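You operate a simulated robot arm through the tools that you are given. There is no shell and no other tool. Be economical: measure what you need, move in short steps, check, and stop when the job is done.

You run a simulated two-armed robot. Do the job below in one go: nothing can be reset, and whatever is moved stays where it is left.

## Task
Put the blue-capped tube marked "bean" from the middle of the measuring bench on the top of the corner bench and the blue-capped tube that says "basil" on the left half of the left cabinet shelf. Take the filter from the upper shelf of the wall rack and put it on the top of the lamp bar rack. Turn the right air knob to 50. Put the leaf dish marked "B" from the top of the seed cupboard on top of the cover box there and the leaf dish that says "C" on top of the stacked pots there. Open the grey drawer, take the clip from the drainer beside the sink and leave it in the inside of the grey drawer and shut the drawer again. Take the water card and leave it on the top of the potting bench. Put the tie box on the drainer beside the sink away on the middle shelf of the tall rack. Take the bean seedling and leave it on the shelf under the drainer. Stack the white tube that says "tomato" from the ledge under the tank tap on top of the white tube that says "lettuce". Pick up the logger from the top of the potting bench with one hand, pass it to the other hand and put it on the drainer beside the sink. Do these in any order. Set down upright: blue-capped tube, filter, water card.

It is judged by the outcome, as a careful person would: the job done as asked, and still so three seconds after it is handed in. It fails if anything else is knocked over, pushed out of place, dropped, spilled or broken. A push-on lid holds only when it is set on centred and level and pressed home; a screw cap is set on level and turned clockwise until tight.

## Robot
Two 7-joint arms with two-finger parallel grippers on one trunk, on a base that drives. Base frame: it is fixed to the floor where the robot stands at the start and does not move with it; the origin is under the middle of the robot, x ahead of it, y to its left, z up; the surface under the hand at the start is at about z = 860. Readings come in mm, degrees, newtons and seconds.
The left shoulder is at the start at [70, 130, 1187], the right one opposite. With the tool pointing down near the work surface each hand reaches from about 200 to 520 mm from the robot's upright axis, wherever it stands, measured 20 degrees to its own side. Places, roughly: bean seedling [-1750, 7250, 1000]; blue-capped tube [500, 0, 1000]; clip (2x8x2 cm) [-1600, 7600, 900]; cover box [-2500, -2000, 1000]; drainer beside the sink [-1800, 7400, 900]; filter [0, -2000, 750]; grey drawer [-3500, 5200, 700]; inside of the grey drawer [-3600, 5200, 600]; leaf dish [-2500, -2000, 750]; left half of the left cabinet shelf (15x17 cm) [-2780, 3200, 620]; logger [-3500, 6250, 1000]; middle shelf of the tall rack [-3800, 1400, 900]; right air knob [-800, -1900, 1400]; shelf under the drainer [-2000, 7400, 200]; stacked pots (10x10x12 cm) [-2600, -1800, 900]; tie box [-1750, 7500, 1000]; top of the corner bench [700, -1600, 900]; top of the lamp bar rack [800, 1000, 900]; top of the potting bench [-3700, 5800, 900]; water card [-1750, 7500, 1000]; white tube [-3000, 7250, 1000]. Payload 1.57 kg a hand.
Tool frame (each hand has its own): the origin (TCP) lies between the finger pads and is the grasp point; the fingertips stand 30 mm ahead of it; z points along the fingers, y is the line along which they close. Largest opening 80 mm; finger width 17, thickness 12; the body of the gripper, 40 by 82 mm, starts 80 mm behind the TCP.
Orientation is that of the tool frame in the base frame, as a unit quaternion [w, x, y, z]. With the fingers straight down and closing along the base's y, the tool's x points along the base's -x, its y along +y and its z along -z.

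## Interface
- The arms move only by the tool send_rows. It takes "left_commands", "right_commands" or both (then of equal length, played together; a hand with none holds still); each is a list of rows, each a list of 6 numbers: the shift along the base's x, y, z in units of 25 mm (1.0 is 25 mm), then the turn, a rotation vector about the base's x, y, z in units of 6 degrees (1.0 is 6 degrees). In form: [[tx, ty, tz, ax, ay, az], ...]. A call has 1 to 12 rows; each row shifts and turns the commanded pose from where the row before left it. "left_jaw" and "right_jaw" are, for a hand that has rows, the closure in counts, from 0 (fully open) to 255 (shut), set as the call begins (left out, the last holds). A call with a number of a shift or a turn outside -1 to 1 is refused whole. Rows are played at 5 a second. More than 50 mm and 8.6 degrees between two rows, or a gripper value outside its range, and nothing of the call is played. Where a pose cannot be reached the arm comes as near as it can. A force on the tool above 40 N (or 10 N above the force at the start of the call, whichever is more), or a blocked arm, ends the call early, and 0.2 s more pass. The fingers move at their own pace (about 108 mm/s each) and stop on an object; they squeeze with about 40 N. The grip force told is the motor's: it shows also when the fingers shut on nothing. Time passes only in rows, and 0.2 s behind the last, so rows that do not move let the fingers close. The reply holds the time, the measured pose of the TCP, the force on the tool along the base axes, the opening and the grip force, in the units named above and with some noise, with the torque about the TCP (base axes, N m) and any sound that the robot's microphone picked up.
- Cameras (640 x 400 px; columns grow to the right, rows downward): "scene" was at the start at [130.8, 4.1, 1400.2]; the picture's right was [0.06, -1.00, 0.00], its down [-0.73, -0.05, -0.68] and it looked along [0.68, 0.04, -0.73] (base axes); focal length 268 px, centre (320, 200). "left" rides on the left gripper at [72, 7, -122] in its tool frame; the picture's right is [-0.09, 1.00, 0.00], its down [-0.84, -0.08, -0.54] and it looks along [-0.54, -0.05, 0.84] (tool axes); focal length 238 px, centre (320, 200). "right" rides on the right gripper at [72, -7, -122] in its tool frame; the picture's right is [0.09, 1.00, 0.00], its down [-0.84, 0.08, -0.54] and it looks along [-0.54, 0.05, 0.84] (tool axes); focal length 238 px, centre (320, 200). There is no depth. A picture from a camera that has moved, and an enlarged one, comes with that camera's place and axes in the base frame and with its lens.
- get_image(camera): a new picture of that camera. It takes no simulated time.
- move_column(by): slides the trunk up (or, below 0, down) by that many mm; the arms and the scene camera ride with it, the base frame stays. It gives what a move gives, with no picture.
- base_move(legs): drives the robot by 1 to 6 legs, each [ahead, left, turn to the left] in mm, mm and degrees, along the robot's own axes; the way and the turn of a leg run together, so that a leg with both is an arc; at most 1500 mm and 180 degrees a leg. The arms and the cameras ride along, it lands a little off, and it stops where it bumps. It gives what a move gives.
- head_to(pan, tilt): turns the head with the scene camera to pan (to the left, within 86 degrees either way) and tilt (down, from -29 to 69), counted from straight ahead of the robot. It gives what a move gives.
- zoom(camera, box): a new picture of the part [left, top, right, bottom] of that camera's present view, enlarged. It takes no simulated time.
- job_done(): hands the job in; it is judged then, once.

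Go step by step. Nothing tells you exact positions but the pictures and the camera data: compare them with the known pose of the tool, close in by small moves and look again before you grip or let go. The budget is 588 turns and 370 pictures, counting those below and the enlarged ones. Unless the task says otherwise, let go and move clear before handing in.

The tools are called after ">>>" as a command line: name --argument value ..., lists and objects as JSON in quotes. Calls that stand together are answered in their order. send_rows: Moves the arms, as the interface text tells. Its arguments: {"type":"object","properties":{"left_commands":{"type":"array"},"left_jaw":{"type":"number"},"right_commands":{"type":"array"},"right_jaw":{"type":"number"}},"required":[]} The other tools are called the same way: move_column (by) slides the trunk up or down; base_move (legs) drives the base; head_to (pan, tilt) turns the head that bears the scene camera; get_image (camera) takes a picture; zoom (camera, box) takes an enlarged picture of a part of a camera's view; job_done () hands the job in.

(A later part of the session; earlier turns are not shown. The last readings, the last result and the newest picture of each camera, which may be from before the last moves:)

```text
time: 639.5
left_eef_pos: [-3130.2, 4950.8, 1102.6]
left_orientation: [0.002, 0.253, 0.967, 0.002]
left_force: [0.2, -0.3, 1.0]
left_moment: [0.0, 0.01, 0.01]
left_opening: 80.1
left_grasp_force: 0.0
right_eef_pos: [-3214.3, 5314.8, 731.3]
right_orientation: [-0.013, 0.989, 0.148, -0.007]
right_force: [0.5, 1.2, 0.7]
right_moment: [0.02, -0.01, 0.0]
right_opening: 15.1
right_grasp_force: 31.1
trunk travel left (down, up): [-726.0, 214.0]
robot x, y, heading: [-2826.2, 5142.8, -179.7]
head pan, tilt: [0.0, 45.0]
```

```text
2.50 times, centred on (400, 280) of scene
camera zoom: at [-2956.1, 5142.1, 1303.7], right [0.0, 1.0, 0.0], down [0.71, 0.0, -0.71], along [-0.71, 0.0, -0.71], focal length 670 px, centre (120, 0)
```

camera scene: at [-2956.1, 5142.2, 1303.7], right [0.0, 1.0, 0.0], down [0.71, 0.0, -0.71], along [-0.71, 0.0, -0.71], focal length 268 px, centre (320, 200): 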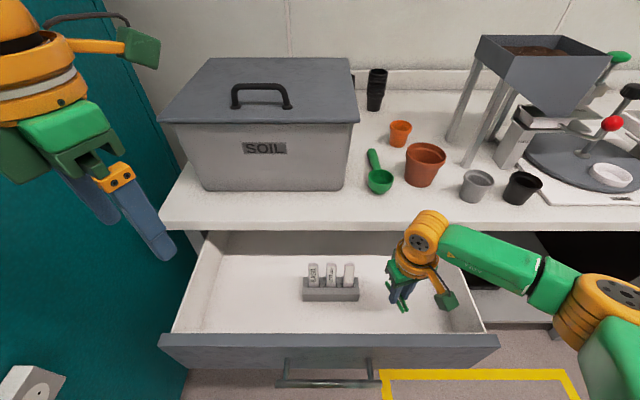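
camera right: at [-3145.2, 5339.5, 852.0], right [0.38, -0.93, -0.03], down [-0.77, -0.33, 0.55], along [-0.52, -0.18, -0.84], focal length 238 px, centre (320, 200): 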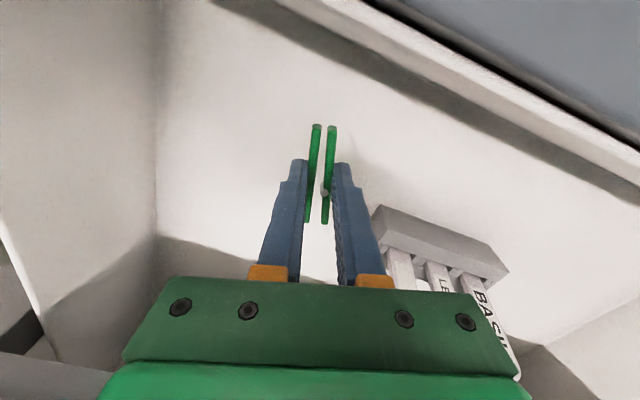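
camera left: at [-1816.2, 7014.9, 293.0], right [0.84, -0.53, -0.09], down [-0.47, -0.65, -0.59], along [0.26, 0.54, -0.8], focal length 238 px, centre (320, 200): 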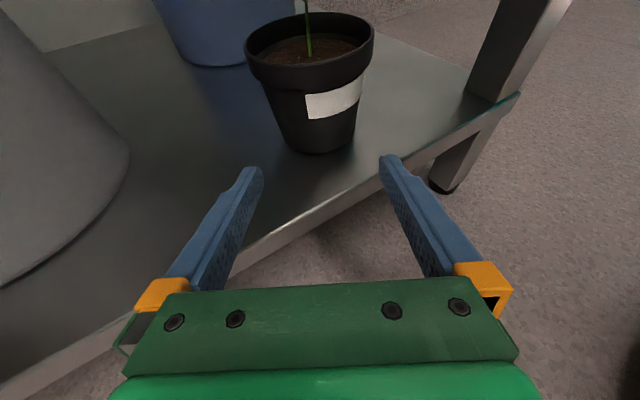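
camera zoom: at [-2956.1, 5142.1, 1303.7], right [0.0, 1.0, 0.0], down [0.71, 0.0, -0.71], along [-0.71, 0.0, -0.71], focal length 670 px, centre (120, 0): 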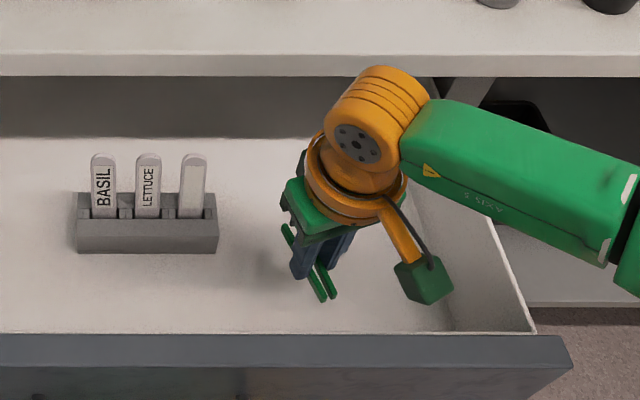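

>>> send_rows --right_commands '[[0, 0, -0.6, 0, 0, 0], [0, 0, 0, 0, 0, 0]]'

>>> send_rows --right_commands '[[0, 0, -0.4, 0, 0, 0], [0, 0, 0, 0, 0, 0]]'

>>> send_rows --right_commands '[[0, 0, -0.3, 0, 0, 0], [0, 0, 0, 0, 0, 0]]'

>>> get_image --camera "right"

```text
time: 640.0
left_eef_pos: [-3130.1, 4950.6, 1102.5]
left_orientation: [0.003, 0.252, 0.968, 0.001]
left_force: [0.3, 0.0, 0.8]
left_moment: [-0.01, -0.01, 0.01]
left_opening: 80.0
left_grasp_force: 0.2
right_eef_pos: [-3214.6, 5313.7, 715.0]
right_orientation: [-0.013, 0.989, 0.148, -0.008]
right_force: [-0.2, 0.0, 0.2]
right_moment: [-0.03, -0.01, 0.02]
right_opening: 15.0
right_grasp_force: 31.2
trunk travel left (down, up): [-726.0, 214.0]
robot x, y, heading: [-2829.0, 5143.2, -180.0]
head pan, tilt: [0.0, 45.0]
```

```text
time: 640.6
left_eef_pos: [-3129.7, 4950.8, 1102.5]
left_orientation: [0.002, 0.253, 0.967, 0.001]
left_force: [0.5, -0.1, -0.1]
left_moment: [0.0, 0.0, 0.01]
left_opening: 80.0
left_grasp_force: 0.0
right_eef_pos: [-3214.5, 5314.9, 705.3]
right_orientation: [-0.014, 0.989, 0.147, -0.006]
right_force: [0.5, 0.0, -0.6]
right_moment: [0.02, -0.03, 0.01]
right_opening: 14.8
right_grasp_force: 31.0
trunk travel left (down, up): [-726.0, 214.0]
robot x, y, heading: [-2824.5, 5143.3, -179.8]
head pan, tilt: [0.0, 45.0]
```

```text
time: 641.2
left_eef_pos: [-3130.9, 4951.9, 1103.5]
left_orientation: [0.002, 0.252, 0.968, 0.001]
left_force: [0.6, -0.3, -0.3]
left_moment: [0.01, 0.01, -0.01]
left_opening: 79.9
left_grasp_force: 0.0
right_eef_pos: [-3214.4, 5314.8, 697.6]
right_orientation: [-0.014, 0.989, 0.148, -0.008]
right_force: [0.6, -0.8, 0.1]
right_moment: [0.02, 0.04, -0.03]
right_opening: 15.1
right_grasp_force: 31.1
trunk travel left (down, up): [-726.0, 214.0]
robot x, y, heading: [-2828.5, 5145.3, -179.9]
head pan, tilt: [0.0, 45.0]
```

```text
114 pictures are left
camera right: at [-3145.5, 5339.5, 819.7], right [0.38, -0.93, -0.03], down [-0.77, -0.33, 0.55], along [-0.52, -0.18, -0.84], focal length 238 px, centre (320, 200)
```

right: 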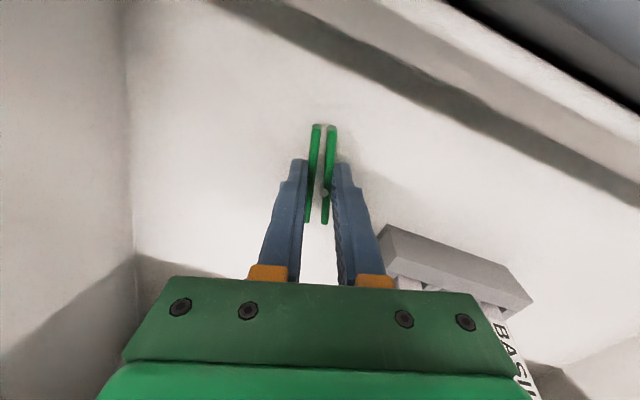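

>>> send_rows --right_commands '[[0, 0, -0.3, 0, 0, 0], [0, 0, 0, 0, 0, 0]]'

>>> send_rows --right_commands '[[0, 0, -0.3, 0, 0, 0], [0, 0, 0, 0, 0, 0]]'

>>> send_rows --right_commands '[[0, 0, -0.3, 0, 0, 0], [0, 0, 0, 0, 0, 0]]'

>>> send_rows --right_commands '[[0, 0, -0.3, 0, 0, 0], [0, 0, 0, 0, 0, 0]]'

```text
time: 641.9
left_eef_pos: [-3130.5, 4951.9, 1102.7]
left_orientation: [0.002, 0.253, 0.967, 0.001]
left_force: [0.5, -0.1, 0.7]
left_moment: [0.01, 0.01, -0.03]
left_opening: 79.7
left_grasp_force: 0.0
right_eef_pos: [-3215.2, 5315.7, 690.8]
right_orientation: [-0.014, 0.989, 0.148, -0.008]
right_force: [0.0, -0.1, -0.2]
right_moment: [-0.04, -0.01, 0.01]
right_opening: 15.3
right_grasp_force: 30.8
trunk travel left (down, up): [-726.0, 214.0]
robot x, y, heading: [-2823.3, 5144.9, -179.9]
head pan, tilt: [0.0, 45.0]
```

```text
time: 642.5
left_eef_pos: [-3129.7, 4952.3, 1103.9]
left_orientation: [0.002, 0.253, 0.967, 0.0]
left_force: [0.8, -0.1, 0.8]
left_moment: [-0.02, 0.03, -0.01]
left_opening: 79.9
left_grasp_force: 0.0
right_eef_pos: [-3215.8, 5315.9, 681.7]
right_orientation: [-0.013, 0.989, 0.147, -0.007]
right_force: [-0.1, 0.2, -0.5]
right_moment: [0.03, 0.01, -0.01]
right_opening: 15.2
right_grasp_force: 31.0
trunk travel left (down, up): [-726.0, 214.0]
robot x, y, heading: [-2823.2, 5142.2, -179.8]
head pan, tilt: [0.0, 45.0]
```

```text
time: 643.1
left_eef_pos: [-3125.4, 4951.2, 1104.4]
left_orientation: [0.0, 0.253, 0.967, 0.001]
left_force: [-1.4, 0.8, 0.1]
left_moment: [0.01, -0.04, -0.02]
left_opening: 79.9
left_grasp_force: 0.1
right_eef_pos: [-3216.4, 5314.5, 680.4]
right_orientation: [-0.015, 0.989, 0.147, -0.013]
right_force: [-1.0, 4.9, 36.2]
right_moment: [-0.3, -0.19, 0.14]
right_opening: 15.4
right_grasp_force: 31.5
trunk travel left (down, up): [-726.0, 214.0]
robot x, y, heading: [-2825.9, 5143.8, -180.0]
head pan, tilt: [0.0, 45.0]
stopped in row 2 (right hand): the force on the tool passed its limit at 42 N (the readings are from after the stop); the commanded pose is now the measured one
```

```text
time: 643.4
left_eef_pos: [-3125.4, 4951.3, 1104.4]
left_orientation: [0.0, 0.253, 0.967, 0.002]
left_force: [-0.5, 0.1, 0.9]
left_moment: [-0.01, 0.0, 0.02]
left_opening: 80.1
left_grasp_force: 0.1
right_eef_pos: [-3218.4, 5314.8, 680.6]
right_orientation: [-0.015, 0.989, 0.146, -0.017]
right_force: [0.7, 2.6, 29.8]
right_moment: [-0.31, -0.39, 0.11]
right_opening: 15.4
right_grasp_force: 30.7
trunk travel left (down, up): [-726.0, 214.0]
robot x, y, heading: [-2827.6, 5146.5, -180.0]
head pan, tilt: [0.0, 45.0]
stopped in row 1 (right hand): the force on the tool passed its limit at 54 N (the readings are from after the stop); the commanded pose is now the measured one
```

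Contact with the drawer floor. I ease up, open the jaw a little, and lift out.

>>> send_rows --right_commands '[[0, 0, 0.08, 0, 0, 0], [0, 0, 0, 0, 0, 0]]'

>>> send_rows --right_commands '[[0, 0, 0, 0, 0, 0], [0, 0, 0, 0, 0, 0], [0, 0, 0.6, 0, 0, 0], [0, 0, 1, 0, 0, 0], [0, 0, 1, 0, 0, 0], [0, 0, 1, 0, 0, 0], [0, 0, 1, 0, 0, 0], [0, 0, 1, 0, 0, 0], [0, 0, 1, 0, 0, 0], [0, 0, 1, 0, 0, 0], [0, 0, 1, 0, 0, 0], [0, 0, 1, 0, 0, 0]]' --right_jaw 95

>>> get_image --camera "right"

```text
time: 644.0
left_eef_pos: [-3125.3, 4951.1, 1103.9]
left_orientation: [0.001, 0.252, 0.968, 0.001]
left_force: [0.4, 0.4, 0.4]
left_moment: [-0.01, 0.02, -0.03]
left_opening: 79.8
left_grasp_force: 0.1
right_eef_pos: [-3217.1, 5315.1, 680.6]
right_orientation: [-0.015, 0.989, 0.146, -0.014]
right_force: [0.2, -1.8, 15.7]
right_moment: [-0.26, -0.16, 0.0]
right_opening: 15.2
right_grasp_force: 30.8
trunk travel left (down, up): [-726.0, 214.0]
robot x, y, heading: [-2826.3, 5142.3, -179.7]
head pan, tilt: [0.0, 45.0]
```

```text
time: 646.6
left_eef_pos: [-3130.0, 4952.4, 1102.5]
left_orientation: [0.003, 0.253, 0.967, 0.001]
left_force: [-0.3, 0.6, 0.0]
left_moment: [0.03, -0.02, 0.0]
left_opening: 80.3
left_grasp_force: 0.0
right_eef_pos: [-3218.7, 5315.4, 919.3]
right_orientation: [-0.015, 0.989, 0.146, -0.012]
right_force: [0.4, -1.1, 0.3]
right_moment: [0.01, -0.03, 0.01]
right_opening: 50.1
right_grasp_force: 0.1
trunk travel left (down, up): [-726.0, 214.0]
robot x, y, heading: [-2826.9, 5143.8, -179.9]
head pan, tilt: [0.0, 45.0]
```

```text
113 pictures are left
camera right: at [-3147.7, 5340.0, 1040.3], right [0.37, -0.93, -0.03], down [-0.76, -0.33, 0.56], along [-0.53, -0.18, -0.83], focal length 238 px, centre (320, 200)
```

right: 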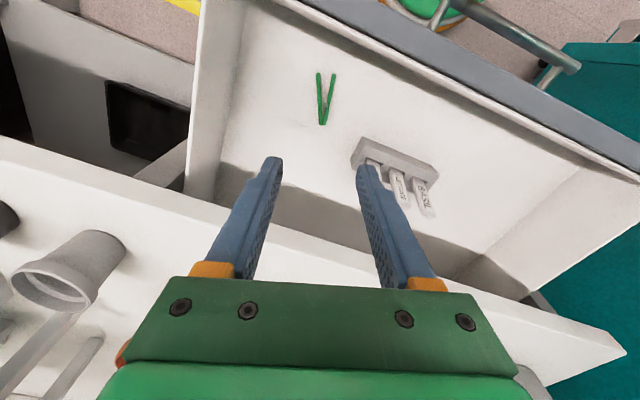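

The clip lies in the drawer. Now I close the drawer by pushing its front with closed, tilted fingers to the right of the handle.

>>> base_move --legs '[[-280, 0, 0]]'

>>> send_rows --right_commands '[[0, 0, -0.6, 0, 1, -0.35], [0, 0, -0.6, 0, 1, -0.35], [0, 0, -0.6, 0, 1, -0.35], [0, 0, -0.6, 0, 1, -0.35], [0, 0, -0.6, 0, 1, -0.35], [0, 0, -0.6, 0, 1, -0.35], [0, 0, -0.6, 0, 1, -0.35], [0, 0, -0.6, 0, 0.5, -0.35], [0, 0, 0, 0, 0, 0]]' --right_jaw 255

>>> get_image --camera "scene"

```text
time: 648.6
left_eef_pos: [-2850.2, 4951.4, 1102.1]
left_orientation: [0.002, 0.253, 0.967, 0.002]
left_force: [0.1, 0.6, 0.2]
left_moment: [0.01, -0.03, -0.01]
left_opening: 79.9
left_grasp_force: 0.0
right_eef_pos: [-2938.8, 5315.5, 918.4]
right_orientation: [-0.014, 0.989, 0.146, -0.012]
right_force: [-1.4, 0.5, -0.8]
right_moment: [0.01, -0.03, 0.03]
right_opening: 50.4
right_grasp_force: 0.1
trunk travel left (down, up): [-726.0, 214.0]
robot x, y, heading: [-2547.5, 5146.7, -179.9]
head pan, tilt: [0.0, 45.0]
```

```text
time: 650.6
left_eef_pos: [-2847.9, 4952.8, 1102.4]
left_orientation: [0.002, 0.253, 0.967, 0.001]
left_force: [0.6, 0.7, -0.1]
left_moment: [-0.02, -0.01, -0.01]
left_opening: 79.8
left_grasp_force: 0.1
right_eef_pos: [-2939.0, 5316.0, 800.3]
right_orientation: [-0.072, 0.919, -0.013, -0.387]
right_force: [1.0, 0.0, 0.3]
right_moment: [0.03, -0.01, 0.04]
right_opening: 0.1
right_grasp_force: 21.4
trunk travel left (down, up): [-726.0, 214.0]
robot x, y, heading: [-2547.1, 5143.1, -179.9]
head pan, tilt: [0.0, 45.0]
```

```text
112 pictures are left
camera scene: at [-2674.7, 5143.9, 1303.8], right [0.0, 1.0, 0.0], down [0.71, 0.0, -0.71], along [-0.71, 0.0, -0.71], focal length 268 px, centre (320, 200)
```

scene: 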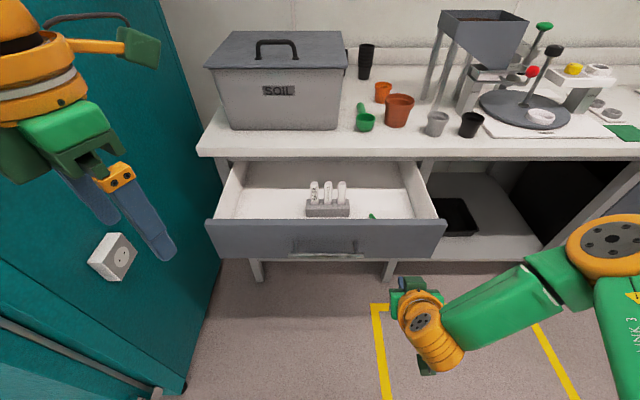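

>>> send_rows --right_commands '[[0, 0, -0.8, 0, 0, 0], [0, 0, -0.8, 0, 0, 0], [0, 0, 0, 0, 0, 0]]'

>>> base_move --legs '[[180, 0, 0]]'

>>> get_image --camera "scene"

```text
time: 651.4
left_eef_pos: [-2849.4, 4952.4, 1102.5]
left_orientation: [0.002, 0.253, 0.968, 0.001]
left_force: [0.0, 0.6, 0.0]
left_moment: [0.0, -0.03, -0.04]
left_opening: 79.7
left_grasp_force: 0.0
right_eef_pos: [-2943.3, 5305.2, 764.9]
right_orientation: [-0.075, 0.92, -0.013, -0.384]
right_force: [-0.2, -1.0, 0.0]
right_moment: [0.0, 0.04, 0.02]
right_opening: 0.0
right_grasp_force: 20.9
right hand out of reach, approached as far as the arm can: row 1, 2
trunk travel left (down, up): [-726.0, 214.0]
robot x, y, heading: [-2542.2, 5144.7, -179.7]
head pan, tilt: [0.0, 45.0]
```

```text
time: 652.9
left_eef_pos: [-3028.1, 4952.5, 1104.0]
left_orientation: [0.002, 0.253, 0.968, 0.002]
left_force: [0.6, 0.1, 0.5]
left_moment: [-0.01, 0.01, -0.03]
left_opening: 80.0
left_grasp_force: 0.2
right_eef_pos: [-3122.8, 5304.3, 765.4]
right_orientation: [-0.075, 0.92, -0.013, -0.385]
right_force: [0.4, -0.2, 0.4]
right_moment: [-0.01, 0.05, -0.02]
right_opening: 0.0
right_grasp_force: 21.4
trunk travel left (down, up): [-726.0, 214.0]
robot x, y, heading: [-2724.9, 5145.0, -180.1]
head pan, tilt: [0.0, 45.0]
```

```text
111 pictures are left
camera scene: at [-2852.7, 5142.3, 1304.0], right [0.0, 1.0, 0.0], down [0.71, 0.0, -0.71], along [-0.71, 0.0, -0.71], focal length 268 px, centre (320, 200)
```

scene: 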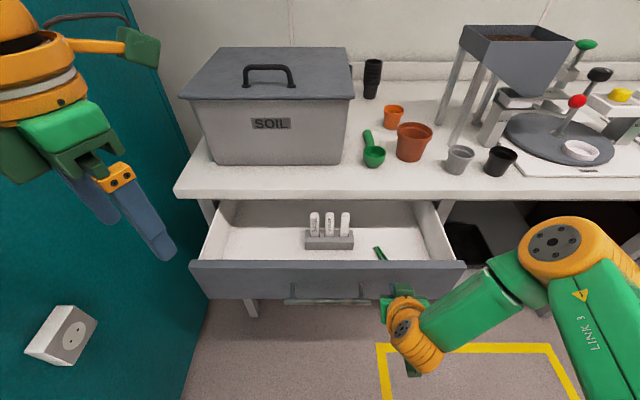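

>>> base_move --legs '[[120, 0, 0]]'

>>> get_image --camera "scene"

```text
time: 654.1
left_eef_pos: [-3147.4, 4951.4, 1103.9]
left_orientation: [0.002, 0.254, 0.967, 0.002]
left_force: [-0.4, -0.2, 0.2]
left_moment: [-0.02, 0.0, -0.02]
left_opening: 80.1
left_grasp_force: 0.0
right_eef_pos: [-3243.0, 5303.9, 764.3]
right_orientation: [-0.075, 0.92, -0.013, -0.385]
right_force: [0.2, 0.6, -0.2]
right_moment: [0.01, 0.02, 0.0]
right_opening: 0.0
right_grasp_force: 22.0
trunk travel left (down, up): [-726.0, 214.0]
robot x, y, heading: [-2841.7, 5145.7, -179.9]
head pan, tilt: [0.0, 45.0]
```

```text
110 pictures are left
camera scene: at [-2973.5, 5142.1, 1303.9], right [0.0, 1.0, 0.0], down [0.71, 0.0, -0.71], along [-0.71, 0.0, -0.71], focal length 268 px, centre (320, 200)
```

scene: 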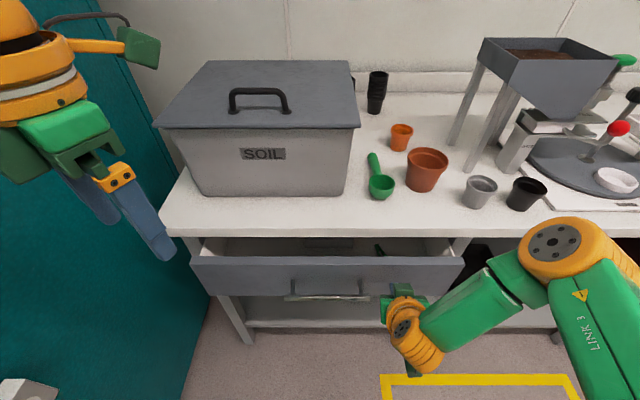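

The drawer is moving in. I keep pushing.

>>> base_move --legs '[[65, 0, 0]]'

>>> get_image --camera "scene"

```text
time: 655.1
left_eef_pos: [-3209.0, 4951.6, 1105.1]
left_orientation: [0.0, 0.253, 0.967, 0.002]
left_force: [0.3, 1.3, -0.8]
left_moment: [0.01, 0.06, -0.03]
left_opening: 80.0
left_grasp_force: 0.1
right_eef_pos: [-3304.4, 5304.2, 766.4]
right_orientation: [-0.075, 0.919, -0.014, -0.386]
right_force: [0.2, -0.2, 0.7]
right_moment: [0.03, 0.01, -0.01]
right_opening: 0.0
right_grasp_force: 21.3
trunk travel left (down, up): [-726.0, 214.0]
robot x, y, heading: [-2909.0, 5146.2, -179.8]
head pan, tilt: [0.0, 45.0]
```

```text
109 pictures are left
camera scene: at [-3034.9, 5142.0, 1304.2], right [0.0, 1.0, 0.0], down [0.7, 0.0, -0.71], along [-0.71, 0.0, -0.7], focal length 268 px, centre (320, 200)
```

scene: 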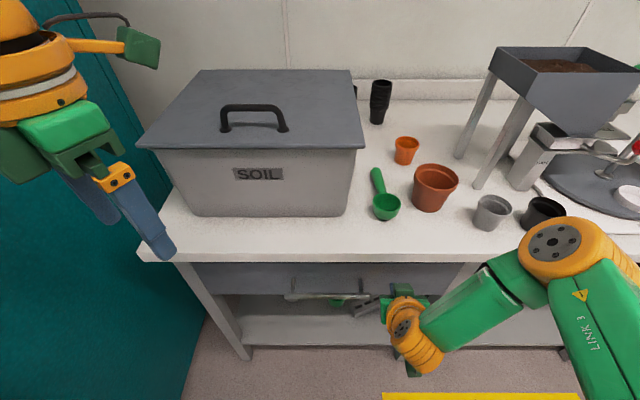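

>>> base_move --legs '[[15, 0, 0]]'

>>> base_move --legs '[[10, 0, 0]]'

>>> base_move --legs '[[10, 0, 0]]'

>>> get_image --camera "scene"

```text
time: 655.9
left_eef_pos: [-3227.4, 4952.0, 1103.7]
left_orientation: [0.001, 0.253, 0.968, 0.002]
left_force: [0.7, -0.7, -0.4]
left_moment: [-0.01, 0.04, -0.01]
left_opening: 79.9
left_grasp_force: 0.1
right_eef_pos: [-3322.2, 5305.1, 765.7]
right_orientation: [-0.075, 0.92, -0.013, -0.385]
right_force: [0.3, 0.3, 0.3]
right_moment: [-0.02, 0.04, 0.03]
right_opening: 0.0
right_grasp_force: 21.1
trunk travel left (down, up): [-726.0, 214.0]
robot x, y, heading: [-2922.4, 5141.7, -179.6]
head pan, tilt: [0.0, 45.0]
```

```text
time: 656.6
left_eef_pos: [-3238.7, 4951.7, 1102.9]
left_orientation: [0.002, 0.253, 0.968, 0.002]
left_force: [-1.0, -0.2, 0.8]
left_moment: [-0.04, 0.0, -0.05]
left_opening: 79.8
left_grasp_force: 0.1
right_eef_pos: [-3333.9, 5304.5, 764.5]
right_orientation: [-0.074, 0.92, -0.013, -0.384]
right_force: [0.2, -0.1, 0.5]
right_moment: [-0.02, -0.02, -0.04]
right_opening: 0.0
right_grasp_force: 22.2
trunk travel left (down, up): [-726.0, 214.0]
robot x, y, heading: [-2937.4, 5144.0, -179.8]
head pan, tilt: [0.0, 45.0]
```

```text
time: 657.8
left_eef_pos: [-3244.8, 4950.5, 1104.2]
left_orientation: [0.0, 0.253, 0.967, 0.002]
left_force: [0.7, -0.1, 0.1]
left_moment: [-0.01, -0.01, -0.01]
left_opening: 80.1
left_grasp_force: 0.0
right_eef_pos: [-3333.0, 5305.5, 761.1]
right_orientation: [-0.074, 0.923, -0.011, -0.378]
right_force: [10.8, 0.5, 4.5]
right_moment: [-0.04, -0.08, -0.01]
right_opening: 0.0
right_grasp_force: 21.1
trunk travel left (down, up): [-726.0, 214.0]
robot x, y, heading: [-2941.0, 5141.8, 180.4]
head pan, tilt: [0.0, 45.0]
stopped in leg 1: the force on the tool passed its limit at 41 N (the readings are from after the stop); the commanded pose is now the measured one
```

```text
108 pictures are left
camera scene: at [-3069.8, 5141.6, 1304.3], right [0.0, 1.0, 0.0], down [0.7, 0.0, -0.71], along [-0.71, 0.0, -0.7], focal length 268 px, centre (320, 200)
```

scene: 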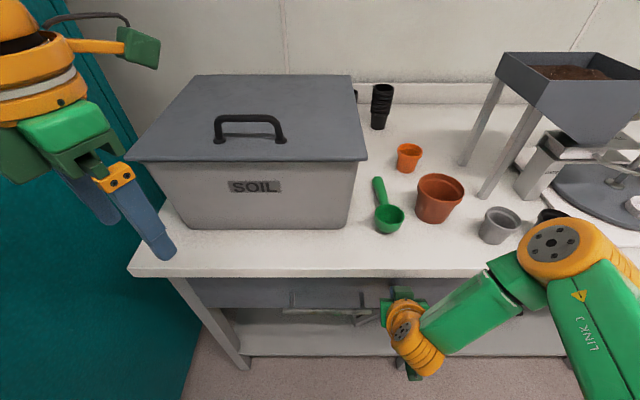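

End stop reached. I back off and verify that the drawer is shut.

>>> base_move --legs '[[-450, 0, 0]]'

>>> head_to --pan 0 --tilt 30

>>> get_image --camera "scene"

```text
time: 660.5
left_eef_pos: [-2804.7, 4951.5, 1102.4]
left_orientation: [0.003, 0.254, 0.967, 0.002]
left_force: [-0.2, -0.7, 0.0]
left_moment: [0.0, 0.0, -0.01]
left_opening: 80.1
left_grasp_force: 0.0
right_eef_pos: [-2893.7, 5304.7, 760.4]
right_orientation: [-0.074, 0.924, -0.012, -0.376]
right_force: [-0.3, 0.1, 1.0]
right_moment: [0.0, -0.02, 0.01]
right_opening: 0.0
right_grasp_force: 21.4
trunk travel left (down, up): [-726.0, 214.0]
robot x, y, heading: [-2502.6, 5147.3, -180.1]
head pan, tilt: [0.0, 45.0]
```

```text
time: 661.2
left_eef_pos: [-2803.2, 4952.1, 1102.4]
left_orientation: [0.001, 0.254, 0.967, 0.002]
left_force: [-0.8, 0.0, 1.3]
left_moment: [0.0, 0.0, 0.0]
left_opening: 80.3
left_grasp_force: 0.1
right_eef_pos: [-2893.2, 5303.6, 761.6]
right_orientation: [-0.074, 0.923, -0.012, -0.377]
right_force: [-0.6, -0.8, 0.2]
right_moment: [-0.02, 0.02, 0.03]
right_opening: 0.0
right_grasp_force: 20.9
trunk travel left (down, up): [-726.0, 214.0]
robot x, y, heading: [-2500.3, 5142.1, -179.7]
head pan, tilt: [0.0, 30.0]
```

```text
107 pictures are left
camera scene: at [-2639.3, 5142.2, 1326.3], right [0.0, 1.0, 0.0], down [0.5, 0.0, -0.87], along [-0.87, 0.0, -0.5], focal length 268 px, centre (320, 200)
```

scene: 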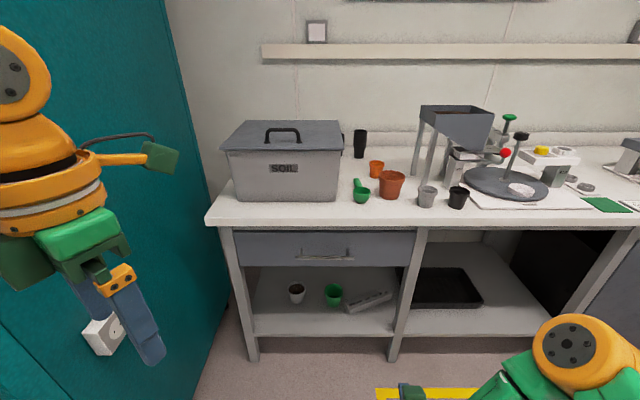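

The drawer is shut. I raise the right hand and return to the counter's right end for the water card and tie box.

>>> send_rows --right_commands '[[0, 0, 1, 0, 0, 0], [0, 0, 1, 0, 0, 0], [0, 0, 1, 0, 0, 0], [0, 0, 1, 0, 0, 0], [0, 0, 1, 0, 0, 0], [0, 0, 1, 0, 0, 0], [0, 0, 1, 0, 0, 0], [0, 0, 1, 0, 0, 0], [0, 0, 1, 0, 0, 0], [0, 0, 1, 0, 0, 0]]' --right_jaw 0

>>> base_move --legs '[[0, -1400, 0], [-1500, 0, -1], [0, -500, 0], [0, 0, -30], [250, 0, 0]]'

>>> head_to --pan 0 --tilt 38

>>> get_image --camera "scene"

```text
time: 663.4
left_eef_pos: [-2804.8, 4952.9, 1103.9]
left_orientation: [0.002, 0.254, 0.967, 0.003]
left_force: [0.5, 0.1, -0.9]
left_moment: [0.02, -0.01, -0.01]
left_opening: 80.1
left_grasp_force: 0.0
right_eef_pos: [-2893.0, 5303.3, 1012.4]
right_orientation: [-0.075, 0.923, -0.012, -0.377]
right_force: [0.2, 0.6, 1.3]
right_moment: [0.01, 0.03, 0.02]
right_opening: 80.0
right_grasp_force: 0.0
trunk travel left (down, up): [-726.0, 214.0]
robot x, y, heading: [-2502.3, 5142.7, -180.1]
head pan, tilt: [0.0, 30.0]
```

```text
time: 682.9
left_eef_pos: [-1531.2, 7126.6, 1104.6]
left_orientation: [0.002, 0.513, 0.858, 0.002]
left_force: [0.2, -0.5, 0.8]
left_moment: [0.02, 0.02, 0.0]
left_opening: 80.2
left_grasp_force: 0.0
right_eef_pos: [-1418.4, 7471.9, 1012.4]
right_orientation: [-0.176, 0.883, -0.269, -0.341]
right_force: [0.4, 0.1, 0.6]
right_moment: [-0.03, 0.0, 0.0]
right_opening: 80.0
right_grasp_force: 0.1
trunk travel left (down, up): [-726.0, 214.0]
robot x, y, heading: [-1176.4, 7126.2, 147.5]
head pan, tilt: [0.0, 30.0]
```

```text
time: 683.5
left_eef_pos: [-1531.6, 7129.4, 1102.7]
left_orientation: [0.003, 0.513, 0.858, 0.002]
left_force: [-0.4, -0.9, 0.6]
left_moment: [0.03, 0.01, 0.01]
left_opening: 80.2
left_grasp_force: 0.0
right_eef_pos: [-1418.9, 7471.8, 1012.5]
right_orientation: [-0.177, 0.883, -0.269, -0.34]
right_force: [0.9, -0.3, 0.6]
right_moment: [0.02, 0.02, 0.02]
right_opening: 79.9
right_grasp_force: 0.0
trunk travel left (down, up): [-726.0, 214.0]
robot x, y, heading: [-1174.5, 7126.3, 147.6]
head pan, tilt: [0.0, 38.0]
```

```text
106 pictures are left
camera scene: at [-1288.0, 7198.7, 1314.0], right [0.54, 0.84, 0.0], down [0.52, -0.33, -0.79], along [-0.67, 0.42, -0.62], focal length 268 px, centre (320, 200)
```

scene: 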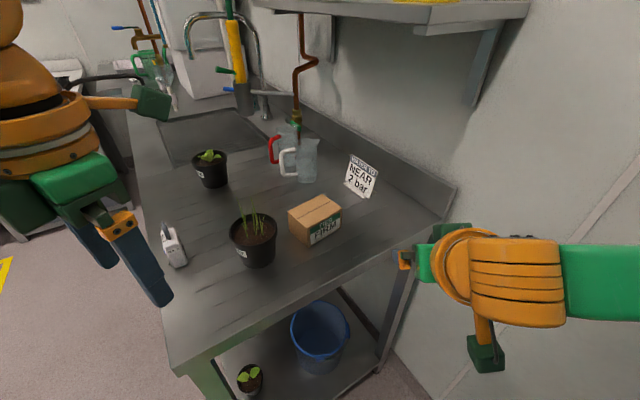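

I level out the right hand's orientation for the card (fingers closing front-to-back, tilted toward -x) and move in.

>>> send_rows --right_commands '[[0.2, -0.3, 0, -0.169, 0.067, 0.881], [0.2, -0.3, 0, -0.169, 0.067, 0.881], [0.2, -0.3, 0, -0.169, 0.067, 0.881], [0.2, 0, 0, -0.169, 0.067, 0.881], [0, 0, 0, -0.169, 0.067, 0.881], [0, 0, 0, -0.169, 0.067, 0.881], [0, 0, 0, -0.169, 0.067, 0.881], [0, 0, 0, 0, 0, 0]]' --right_jaw 80

>>> base_move --legs '[[145, -23, 0]]'

>>> get_image --camera "right"

>>> get_image --camera "scene"

```text
time: 685.4
left_eef_pos: [-1533.7, 7128.3, 1103.2]
left_orientation: [0.003, 0.513, 0.858, 0.002]
left_force: [0.1, 1.0, 0.5]
left_moment: [-0.01, -0.01, -0.03]
left_opening: 79.9
left_grasp_force: 0.0
right_eef_pos: [-1403.6, 7451.2, 1012.7]
right_orientation: [0.0, 0.924, 0.001, -0.383]
right_force: [0.7, -0.6, 0.2]
right_moment: [-0.03, 0.04, -0.02]
right_opening: 54.8
right_grasp_force: 0.1
right hand out of reach, approached as far as the arm can: row 3
trunk travel left (down, up): [-726.0, 214.0]
robot x, y, heading: [-1176.1, 7129.9, 147.8]
head pan, tilt: [0.0, 38.0]
```

```text
time: 686.7
left_eef_pos: [-1641.1, 7222.9, 1103.7]
left_orientation: [0.001, 0.512, 0.859, 0.002]
left_force: [0.4, -1.1, 0.4]
left_moment: [0.0, 0.02, -0.02]
left_opening: 80.1
left_grasp_force: 0.1
right_eef_pos: [-1512.4, 7547.2, 1014.9]
right_orientation: [0.001, 0.923, 0.002, -0.385]
right_force: [0.4, -0.3, 0.1]
right_moment: [0.0, -0.06, 0.01]
right_opening: 54.8
right_grasp_force: 0.0
trunk travel left (down, up): [-726.0, 214.0]
robot x, y, heading: [-1284.2, 7224.7, 147.8]
head pan, tilt: [0.0, 38.0]
```

```text
105 pictures are left
camera right: at [-1373.2, 7554.5, 1049.1], right [0.07, -1.0, -0.07], down [-0.21, -0.08, 0.98], along [-0.98, -0.05, -0.21], focal length 238 px, centre (320, 200)
```

right: 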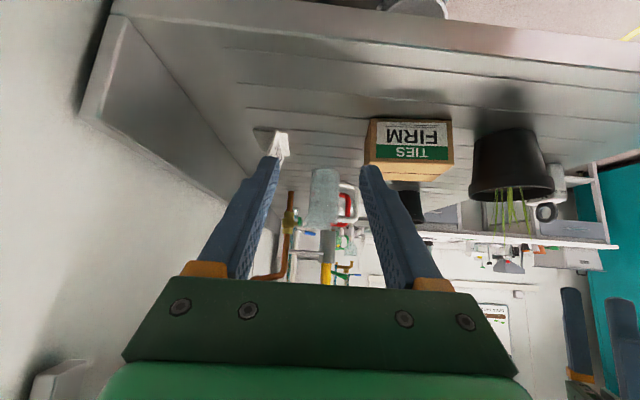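

```text
104 pictures are left
camera scene: at [-1395.7, 7293.4, 1314.2], right [0.53, 0.85, 0.0], down [0.52, -0.33, -0.79], along [-0.67, 0.42, -0.61], focal length 268 px, centre (320, 200)
```

scene: 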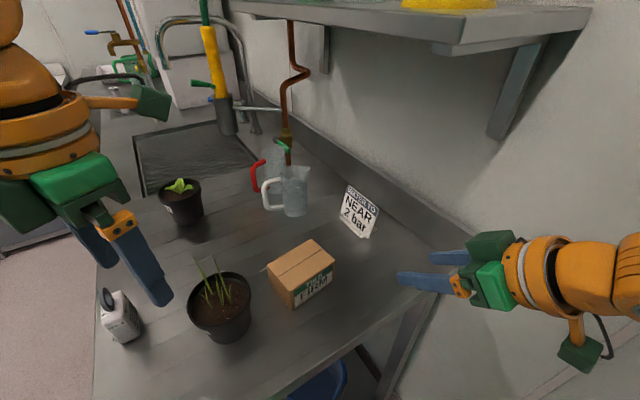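

>>> zoom --camera "right" --box '[230, 110, 330, 180]'

>>> zoom --camera "scene" --box '[320, 170, 400, 250]'

```text
5.71 times, centred on (280, 145) of right
camera zoom: at [-1373.2, 7554.5, 1049.1], right [0.07, -1.0, -0.07], down [-0.21, -0.08, 0.98], along [-0.98, -0.05, -0.21], focal length 1362 px, centre (549, 514)
```

zoom: 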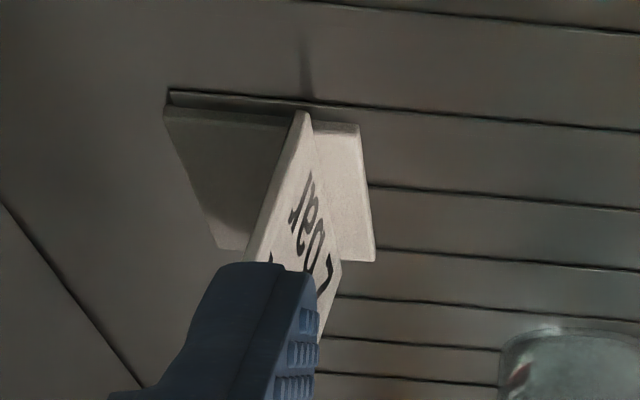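

```text
5.00 times, centred on (360, 210) of scene
camera zoom: at [-1395.7, 7293.4, 1314.2], right [0.53, 0.85, 0.0], down [0.52, -0.33, -0.79], along [-0.67, 0.42, -0.61], focal length 1340 px, centre (120, 150)
```

zoom: 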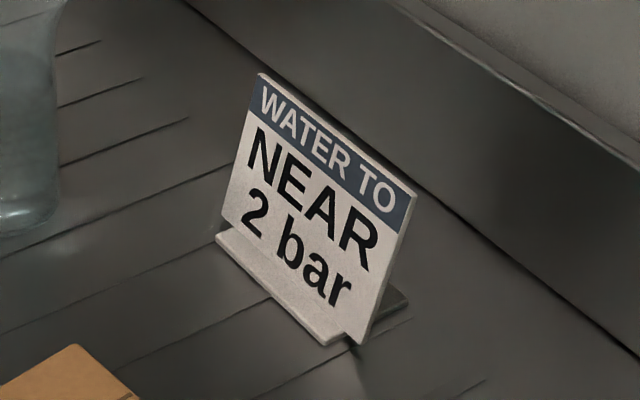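

The card stands on a base plate and leans back about 11°. I match that lean with the hand and go to a pre-grasp point.

>>> send_rows --right_commands '[[-0.5, 0.3, 0, -0.9, 0, 0], [-0.7, 0.4, -0.1, -0.93, 0, 0], [-0.9, 0.4, -0.1, 0, 0, 0], [-0.9, 0.5, -0.2, 0, 0, 0], [-0.9, 0.5, -0.2, 0, 0, 0], [-0.9, 0.5, -0.1, 0, 0, 0], [-0.7, 0.1, 0, 0, 0, 0], [0, 0, 0, 0, 0, 0]]' --right_jaw 80

>>> get_image --camera "right"

>>> get_image --camera "scene"

```text
time: 688.5
left_eef_pos: [-1642.5, 7224.0, 1103.7]
left_orientation: [0.002, 0.513, 0.859, 0.0]
left_force: [-0.3, 0.0, 0.3]
left_moment: [-0.01, 0.01, 0.0]
left_opening: 79.9
left_grasp_force: 0.1
right_eef_pos: [-1634.7, 7612.0, 996.5]
right_orientation: [0.089, 0.919, -0.036, -0.382]
right_force: [0.5, -0.3, -0.3]
right_moment: [0.01, -0.02, -0.02]
right_opening: 54.8
right_grasp_force: 0.1
right hand out of reach, approached as far as the arm can: row 6, 7
trunk travel left (down, up): [-726.0, 214.0]
robot x, y, heading: [-1282.1, 7224.7, 148.0]
head pan, tilt: [0.0, 38.0]
```

```text
101 pictures are left
camera right: at [-1496.2, 7624.5, 1029.7], right [0.07, -0.99, 0.13], down [-0.21, 0.11, 0.97], along [-0.98, -0.09, -0.2], focal length 238 px, centre (320, 200)
```

right: 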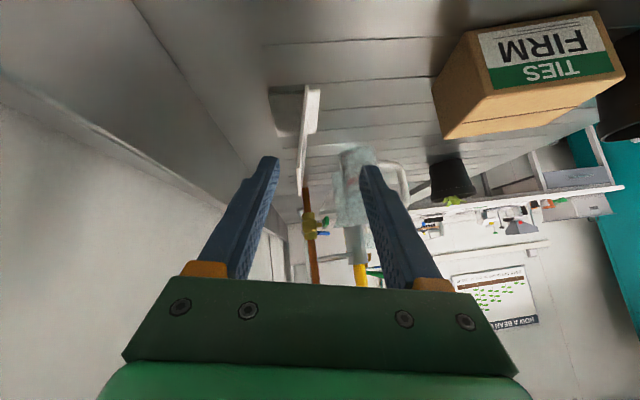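

```text
100 pictures are left
camera scene: at [-1397.6, 7295.4, 1313.9], right [0.53, 0.85, 0.0], down [0.52, -0.33, -0.79], along [-0.67, 0.42, -0.62], focal length 268 px, centre (320, 200)
```

scene: 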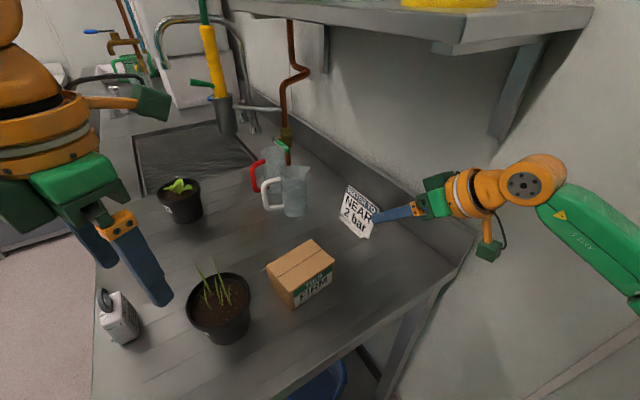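

The card appears edge-on between the fingers. I advance along the lean in two steps.

>>> send_rows --right_commands '[[-0.4, 0.12, -0.7, 0, 0, 0], [-0.7, 0.1, -0.7, 0, 0, 0], [-0.7, 0, 0, 0, 0, 0], [0, 0, 0, 0, 0, 0]]'

>>> get_image --camera "right"

```text
time: 689.5
left_eef_pos: [-1643.4, 7223.7, 1102.6]
left_orientation: [0.003, 0.512, 0.859, 0.001]
left_force: [0.5, 0.2, 0.2]
left_moment: [-0.02, 0.0, 0.01]
left_opening: 80.0
left_grasp_force: 0.1
right_eef_pos: [-1634.2, 7611.2, 996.9]
right_orientation: [0.089, 0.919, -0.036, -0.382]
right_force: [-0.3, -0.1, -0.3]
right_moment: [-0.01, -0.03, -0.03]
right_opening: 55.2
right_grasp_force: 0.0
right hand out of reach, approached as far as the arm can: row 1, 2, 3
trunk travel left (down, up): [-726.0, 214.0]
robot x, y, heading: [-1282.2, 7221.5, 147.8]
head pan, tilt: [0.0, 38.0]
```

```text
99 pictures are left
camera right: at [-1496.1, 7624.2, 1029.8], right [0.07, -0.99, 0.13], down [-0.21, 0.11, 0.97], along [-0.98, -0.09, -0.2], focal length 238 px, centre (320, 200)
```

right: 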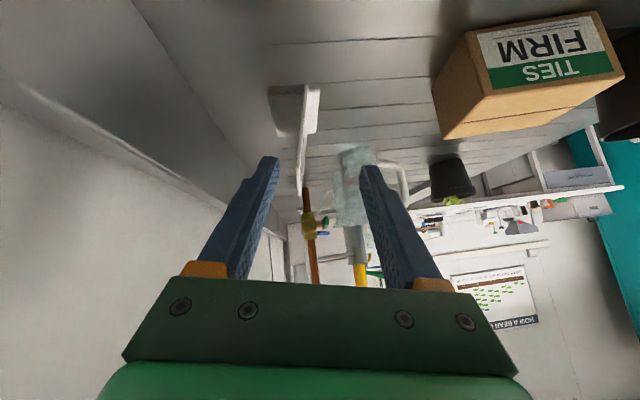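

The arm is limited by its yaw here. I retract, turn the base about 22° left, and approach again.

>>> send_rows --right_commands '[[0.9, -0.1, 0.6, 0, 0, 0], [0.9, -0.2, 0.6, 0, 0, 0], [0.9, -0.3, 0.6, 0, 0, 0], [0.9, -0.5, 0, 0, 0, 0], [0.9, -0.8, 0, 0, 0, 0], [0.6, -0.8, 0, 0, 0, 0], [0, -0.8, 0, 0, 0, 0]]'

>>> base_move --legs '[[0, 0, 22]]'

>>> get_image --camera "scene"

```text
time: 691.1
left_eef_pos: [-1643.5, 7224.9, 1103.1]
left_orientation: [0.003, 0.513, 0.858, 0.001]
left_force: [0.0, -0.8, -0.2]
left_moment: [0.01, -0.01, 0.0]
left_opening: 80.0
left_grasp_force: 0.0
right_eef_pos: [-1506.1, 7521.4, 1042.0]
right_orientation: [0.089, 0.92, -0.036, -0.381]
right_force: [0.6, 0.3, 0.4]
right_moment: [-0.03, 0.0, 0.01]
right_opening: 54.8
right_grasp_force: 0.1
trunk travel left (down, up): [-726.0, 214.0]
robot x, y, heading: [-1283.2, 7226.6, 147.4]
head pan, tilt: [0.0, 38.0]
```

```text
time: 692.7
left_eef_pos: [-1616.2, 7089.6, 1103.2]
left_orientation: [0.002, 0.338, 0.941, 0.002]
left_force: [0.3, 0.1, -0.4]
left_moment: [0.03, 0.0, 0.0]
left_opening: 79.9
left_grasp_force: 0.1
right_eef_pos: [-1602.7, 7416.2, 1041.0]
right_orientation: [0.161, 0.909, 0.141, -0.357]
right_force: [1.7, -1.0, 0.0]
right_moment: [0.0, 0.02, 0.01]
right_opening: 54.8
right_grasp_force: 0.1
trunk travel left (down, up): [-726.0, 214.0]
robot x, y, heading: [-1285.2, 7222.6, 169.8]
head pan, tilt: [0.0, 38.0]
```

```text
98 pictures are left
camera scene: at [-1416.5, 7246.8, 1313.9], right [0.18, 0.98, 0.0], down [0.61, -0.11, -0.79], along [-0.78, 0.14, -0.62], focal length 268 px, centre (320, 200)
```

scene: 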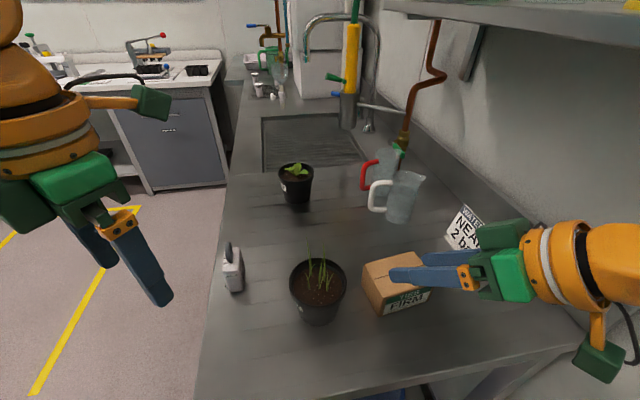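

>>> send_rows --right_commands '[[0.2, 1, 0, 0, 0, -0.5], [0.2, 1, 0, 0, 0, -0.5], [0.2, 1, 0, 0, 0, -0.5], [0, 1, 0, 0, 0, -0.5], [0, 1, 0, 0, 0, -0.5], [0, 1, 0, 0, 0, -0.5], [0, 1, 0, 0, 0, -0.5], [-0.3, 1, -0.3, 0, 0, -0.23], [-0.5, 0.1, -0.5, 0, 0, 0], [-0.5, 0, -0.5, 0, 0, 0], [-0.5, 0, -0.4, 0, 0, 0], [0, 0, 0, 0, 0, 0]]'

>>> get_image --camera "right"

```text
time: 695.3
left_eef_pos: [-1616.6, 7089.2, 1103.7]
left_orientation: [0.002, 0.339, 0.941, 0.002]
left_force: [-0.4, -0.1, 0.0]
left_moment: [0.02, 0.0, 0.04]
left_opening: 80.1
left_grasp_force: 0.1
right_eef_pos: [-1628.7, 7615.1, 1000.2]
right_orientation: [0.087, 0.919, -0.039, -0.382]
right_force: [-0.9, 0.2, 0.3]
right_moment: [0.01, -0.02, 0.02]
right_opening: 54.9
right_grasp_force: 0.1
right hand out of reach, approached as far as the arm can: row 8
trunk travel left (down, up): [-726.0, 214.0]
robot x, y, heading: [-1282.4, 7221.4, 170.1]
head pan, tilt: [0.0, 38.0]
```

```text
97 pictures are left
camera right: at [-1491.6, 7627.6, 1033.5], right [0.06, -0.99, 0.13], down [-0.21, 0.11, 0.97], along [-0.98, -0.09, -0.2], focal length 238 px, centre (320, 200)
```

right: 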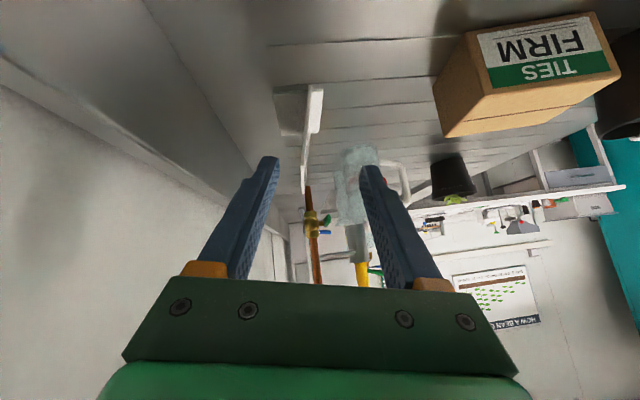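

>>> send_rows --right_commands '[[-0.6, 0.1, -0.5, 0, 0, 0], [-0.6, 0.05, -0.5, 0, 0, 0], [-0.6, 0, -0.5, 0, 0, 0], [0, 0, 0, 0, 0, 0]]'

>>> get_image --camera "right"

```text
time: 696.3
left_eef_pos: [-1615.6, 7089.5, 1102.4]
left_orientation: [0.002, 0.339, 0.941, 0.0]
left_force: [1.0, 0.5, -0.4]
left_moment: [0.01, 0.01, 0.03]
left_opening: 80.2
left_grasp_force: 0.0
right_eef_pos: [-1661.9, 7612.7, 984.3]
right_orientation: [0.068, 0.923, -0.021, -0.379]
right_force: [0.6, 0.0, 0.5]
right_moment: [-0.01, -0.02, 0.0]
right_opening: 55.0
right_grasp_force: 0.0
right hand out of reach, approached as far as the arm can: row 1, 3
trunk travel left (down, up): [-726.0, 214.0]
robot x, y, heading: [-1286.3, 7221.5, 169.6]
head pan, tilt: [0.0, 38.0]
```

```text
96 pictures are left
camera right: at [-1524.1, 7627.4, 1018.6], right [0.08, -0.99, 0.08], down [-0.21, 0.06, 0.98], along [-0.97, -0.09, -0.21], focal length 238 px, centre (320, 200)
```

right: 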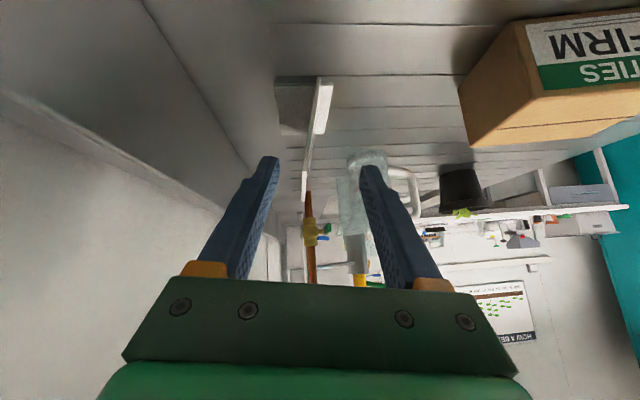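

I shift the base a little toward the wall side to ease the reach, with the hand drawn back meanwhile.

>>> send_rows --right_commands '[[0.8, -0.6, 0.2, -0.4, 0, 0], [0.8, -0.8, 0.2, 0, 0, 0], [0.6, -0.8, 0, 0, 0, 0], [0, -0.6, 0, 0, 0, 0]]'

>>> base_move --legs '[[15, -65, 0]]'

>>> send_rows --right_commands '[[-0.4, 0.2, -0.5, 0, 0, 0], [-0.6, 0.2, -0.5, 0, 0, 0], [-0.6, 0.1, -0.5, 0, 0, 0], [0, 0, 0, 0, 0, 0]]'

>>> get_image --camera "right"

>>> get_image --camera "scene"

```text
time: 697.3
left_eef_pos: [-1616.2, 7087.9, 1103.3]
left_orientation: [0.003, 0.338, 0.941, 0.002]
left_force: [-0.2, -0.6, 0.6]
left_moment: [-0.01, 0.04, 0.02]
left_opening: 80.1
left_grasp_force: 0.0
right_eef_pos: [-1615.6, 7546.3, 977.1]
right_orientation: [0.107, 0.917, -0.046, -0.381]
right_force: [0.3, -0.2, 0.1]
right_moment: [-0.01, -0.01, -0.01]
right_opening: 54.7
right_grasp_force: 0.1
trunk travel left (down, up): [-726.0, 214.0]
robot x, y, heading: [-1287.5, 7227.3, 170.1]
head pan, tilt: [0.0, 38.0]
```

```text
time: 698.3
left_eef_pos: [-1621.7, 7150.8, 1101.3]
left_orientation: [0.002, 0.339, 0.941, 0.005]
left_force: [-1.0, -0.3, -0.3]
left_moment: [0.01, 0.02, 0.02]
left_opening: 80.2
left_grasp_force: 0.0
right_eef_pos: [-1619.5, 7609.4, 977.2]
right_orientation: [0.106, 0.918, -0.043, -0.38]
right_force: [0.5, 0.6, 0.0]
right_moment: [0.0, 0.0, -0.02]
right_opening: 54.9
right_grasp_force: 0.1
trunk travel left (down, up): [-726.0, 214.0]
robot x, y, heading: [-1287.3, 7291.0, 169.8]
head pan, tilt: [0.0, 38.0]
```

```text
time: 699.3
left_eef_pos: [-1616.2, 7147.5, 1103.7]
left_orientation: [-0.002, 0.339, 0.941, 0.005]
left_force: [0.0, 0.4, 0.5]
left_moment: [0.0, 0.01, 0.0]
left_opening: 80.2
left_grasp_force: 0.1
right_eef_pos: [-1654.5, 7619.0, 942.3]
right_orientation: [0.104, 0.917, -0.044, -0.383]
right_force: [0.5, 0.2, -0.6]
right_moment: [0.0, 0.01, 0.02]
right_opening: 54.7
right_grasp_force: 0.0
trunk travel left (down, up): [-726.0, 214.0]
robot x, y, heading: [-1285.4, 7290.5, 169.7]
head pan, tilt: [0.0, 38.0]
```

```text
95 pictures are left
camera right: at [-1517.1, 7633.1, 976.0], right [0.06, -0.98, 0.16], down [-0.2, 0.14, 0.97], along [-0.98, -0.1, -0.19], focal length 238 px, centre (320, 200)
```

right: 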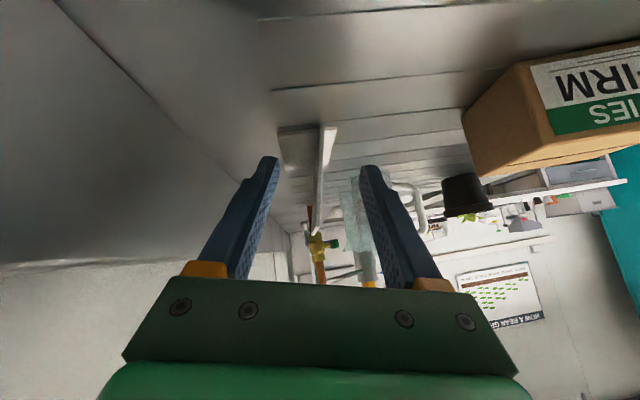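

```text
94 pictures are left
camera scene: at [-1415.2, 7303.3, 1314.6], right [0.18, 0.98, 0.01], down [0.6, -0.1, -0.79], along [-0.78, 0.15, -0.61], focal length 268 px, centre (320, 200)
```

scene: 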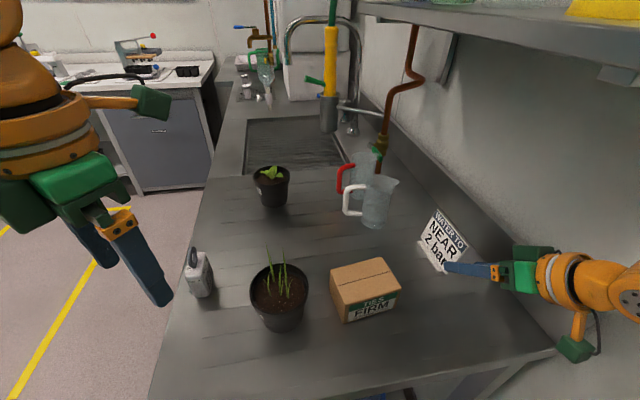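

Now it is centred and reachable. I advance so the fingers straddle the card.

>>> send_rows --right_commands '[[-0.8, -0.05, -0.2, 0, 0, 0], [-0.8, -0.05, -0.2, 0, 0, 0], [-0.8, -0.05, -0.15, 0, 0, 0], [0, 0, 0, 0, 0, 0]]'

>>> get_image --camera "right"

```text
time: 700.3
left_eef_pos: [-1618.8, 7149.9, 1102.7]
left_orientation: [0.0, 0.339, 0.941, 0.005]
left_force: [-0.5, -0.2, 0.0]
left_moment: [0.05, 0.0, -0.03]
left_opening: 80.3
left_grasp_force: 0.0
right_eef_pos: [-1716.4, 7617.3, 928.7]
right_orientation: [0.106, 0.917, -0.043, -0.382]
right_force: [-0.5, 0.1, -0.2]
right_moment: [0.0, 0.01, 0.0]
right_opening: 54.9
right_grasp_force: 0.2
trunk travel left (down, up): [-726.0, 214.0]
robot x, y, heading: [-1285.3, 7289.2, 169.7]
head pan, tilt: [0.0, 38.0]
```

```text
93 pictures are left
camera right: at [-1578.1, 7631.5, 961.0], right [0.06, -0.98, 0.16], down [-0.2, 0.15, 0.97], along [-0.98, -0.1, -0.19], focal length 238 px, centre (320, 200)
```

right: 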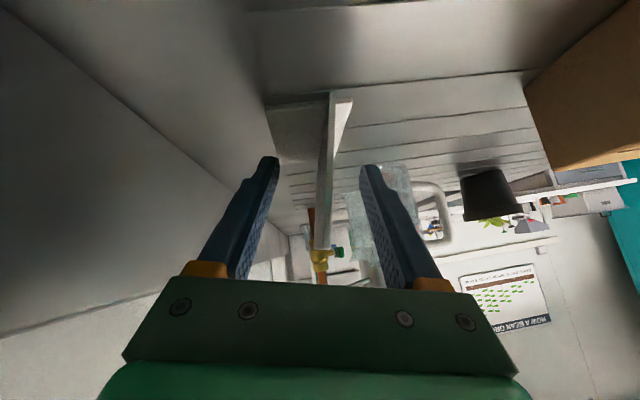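

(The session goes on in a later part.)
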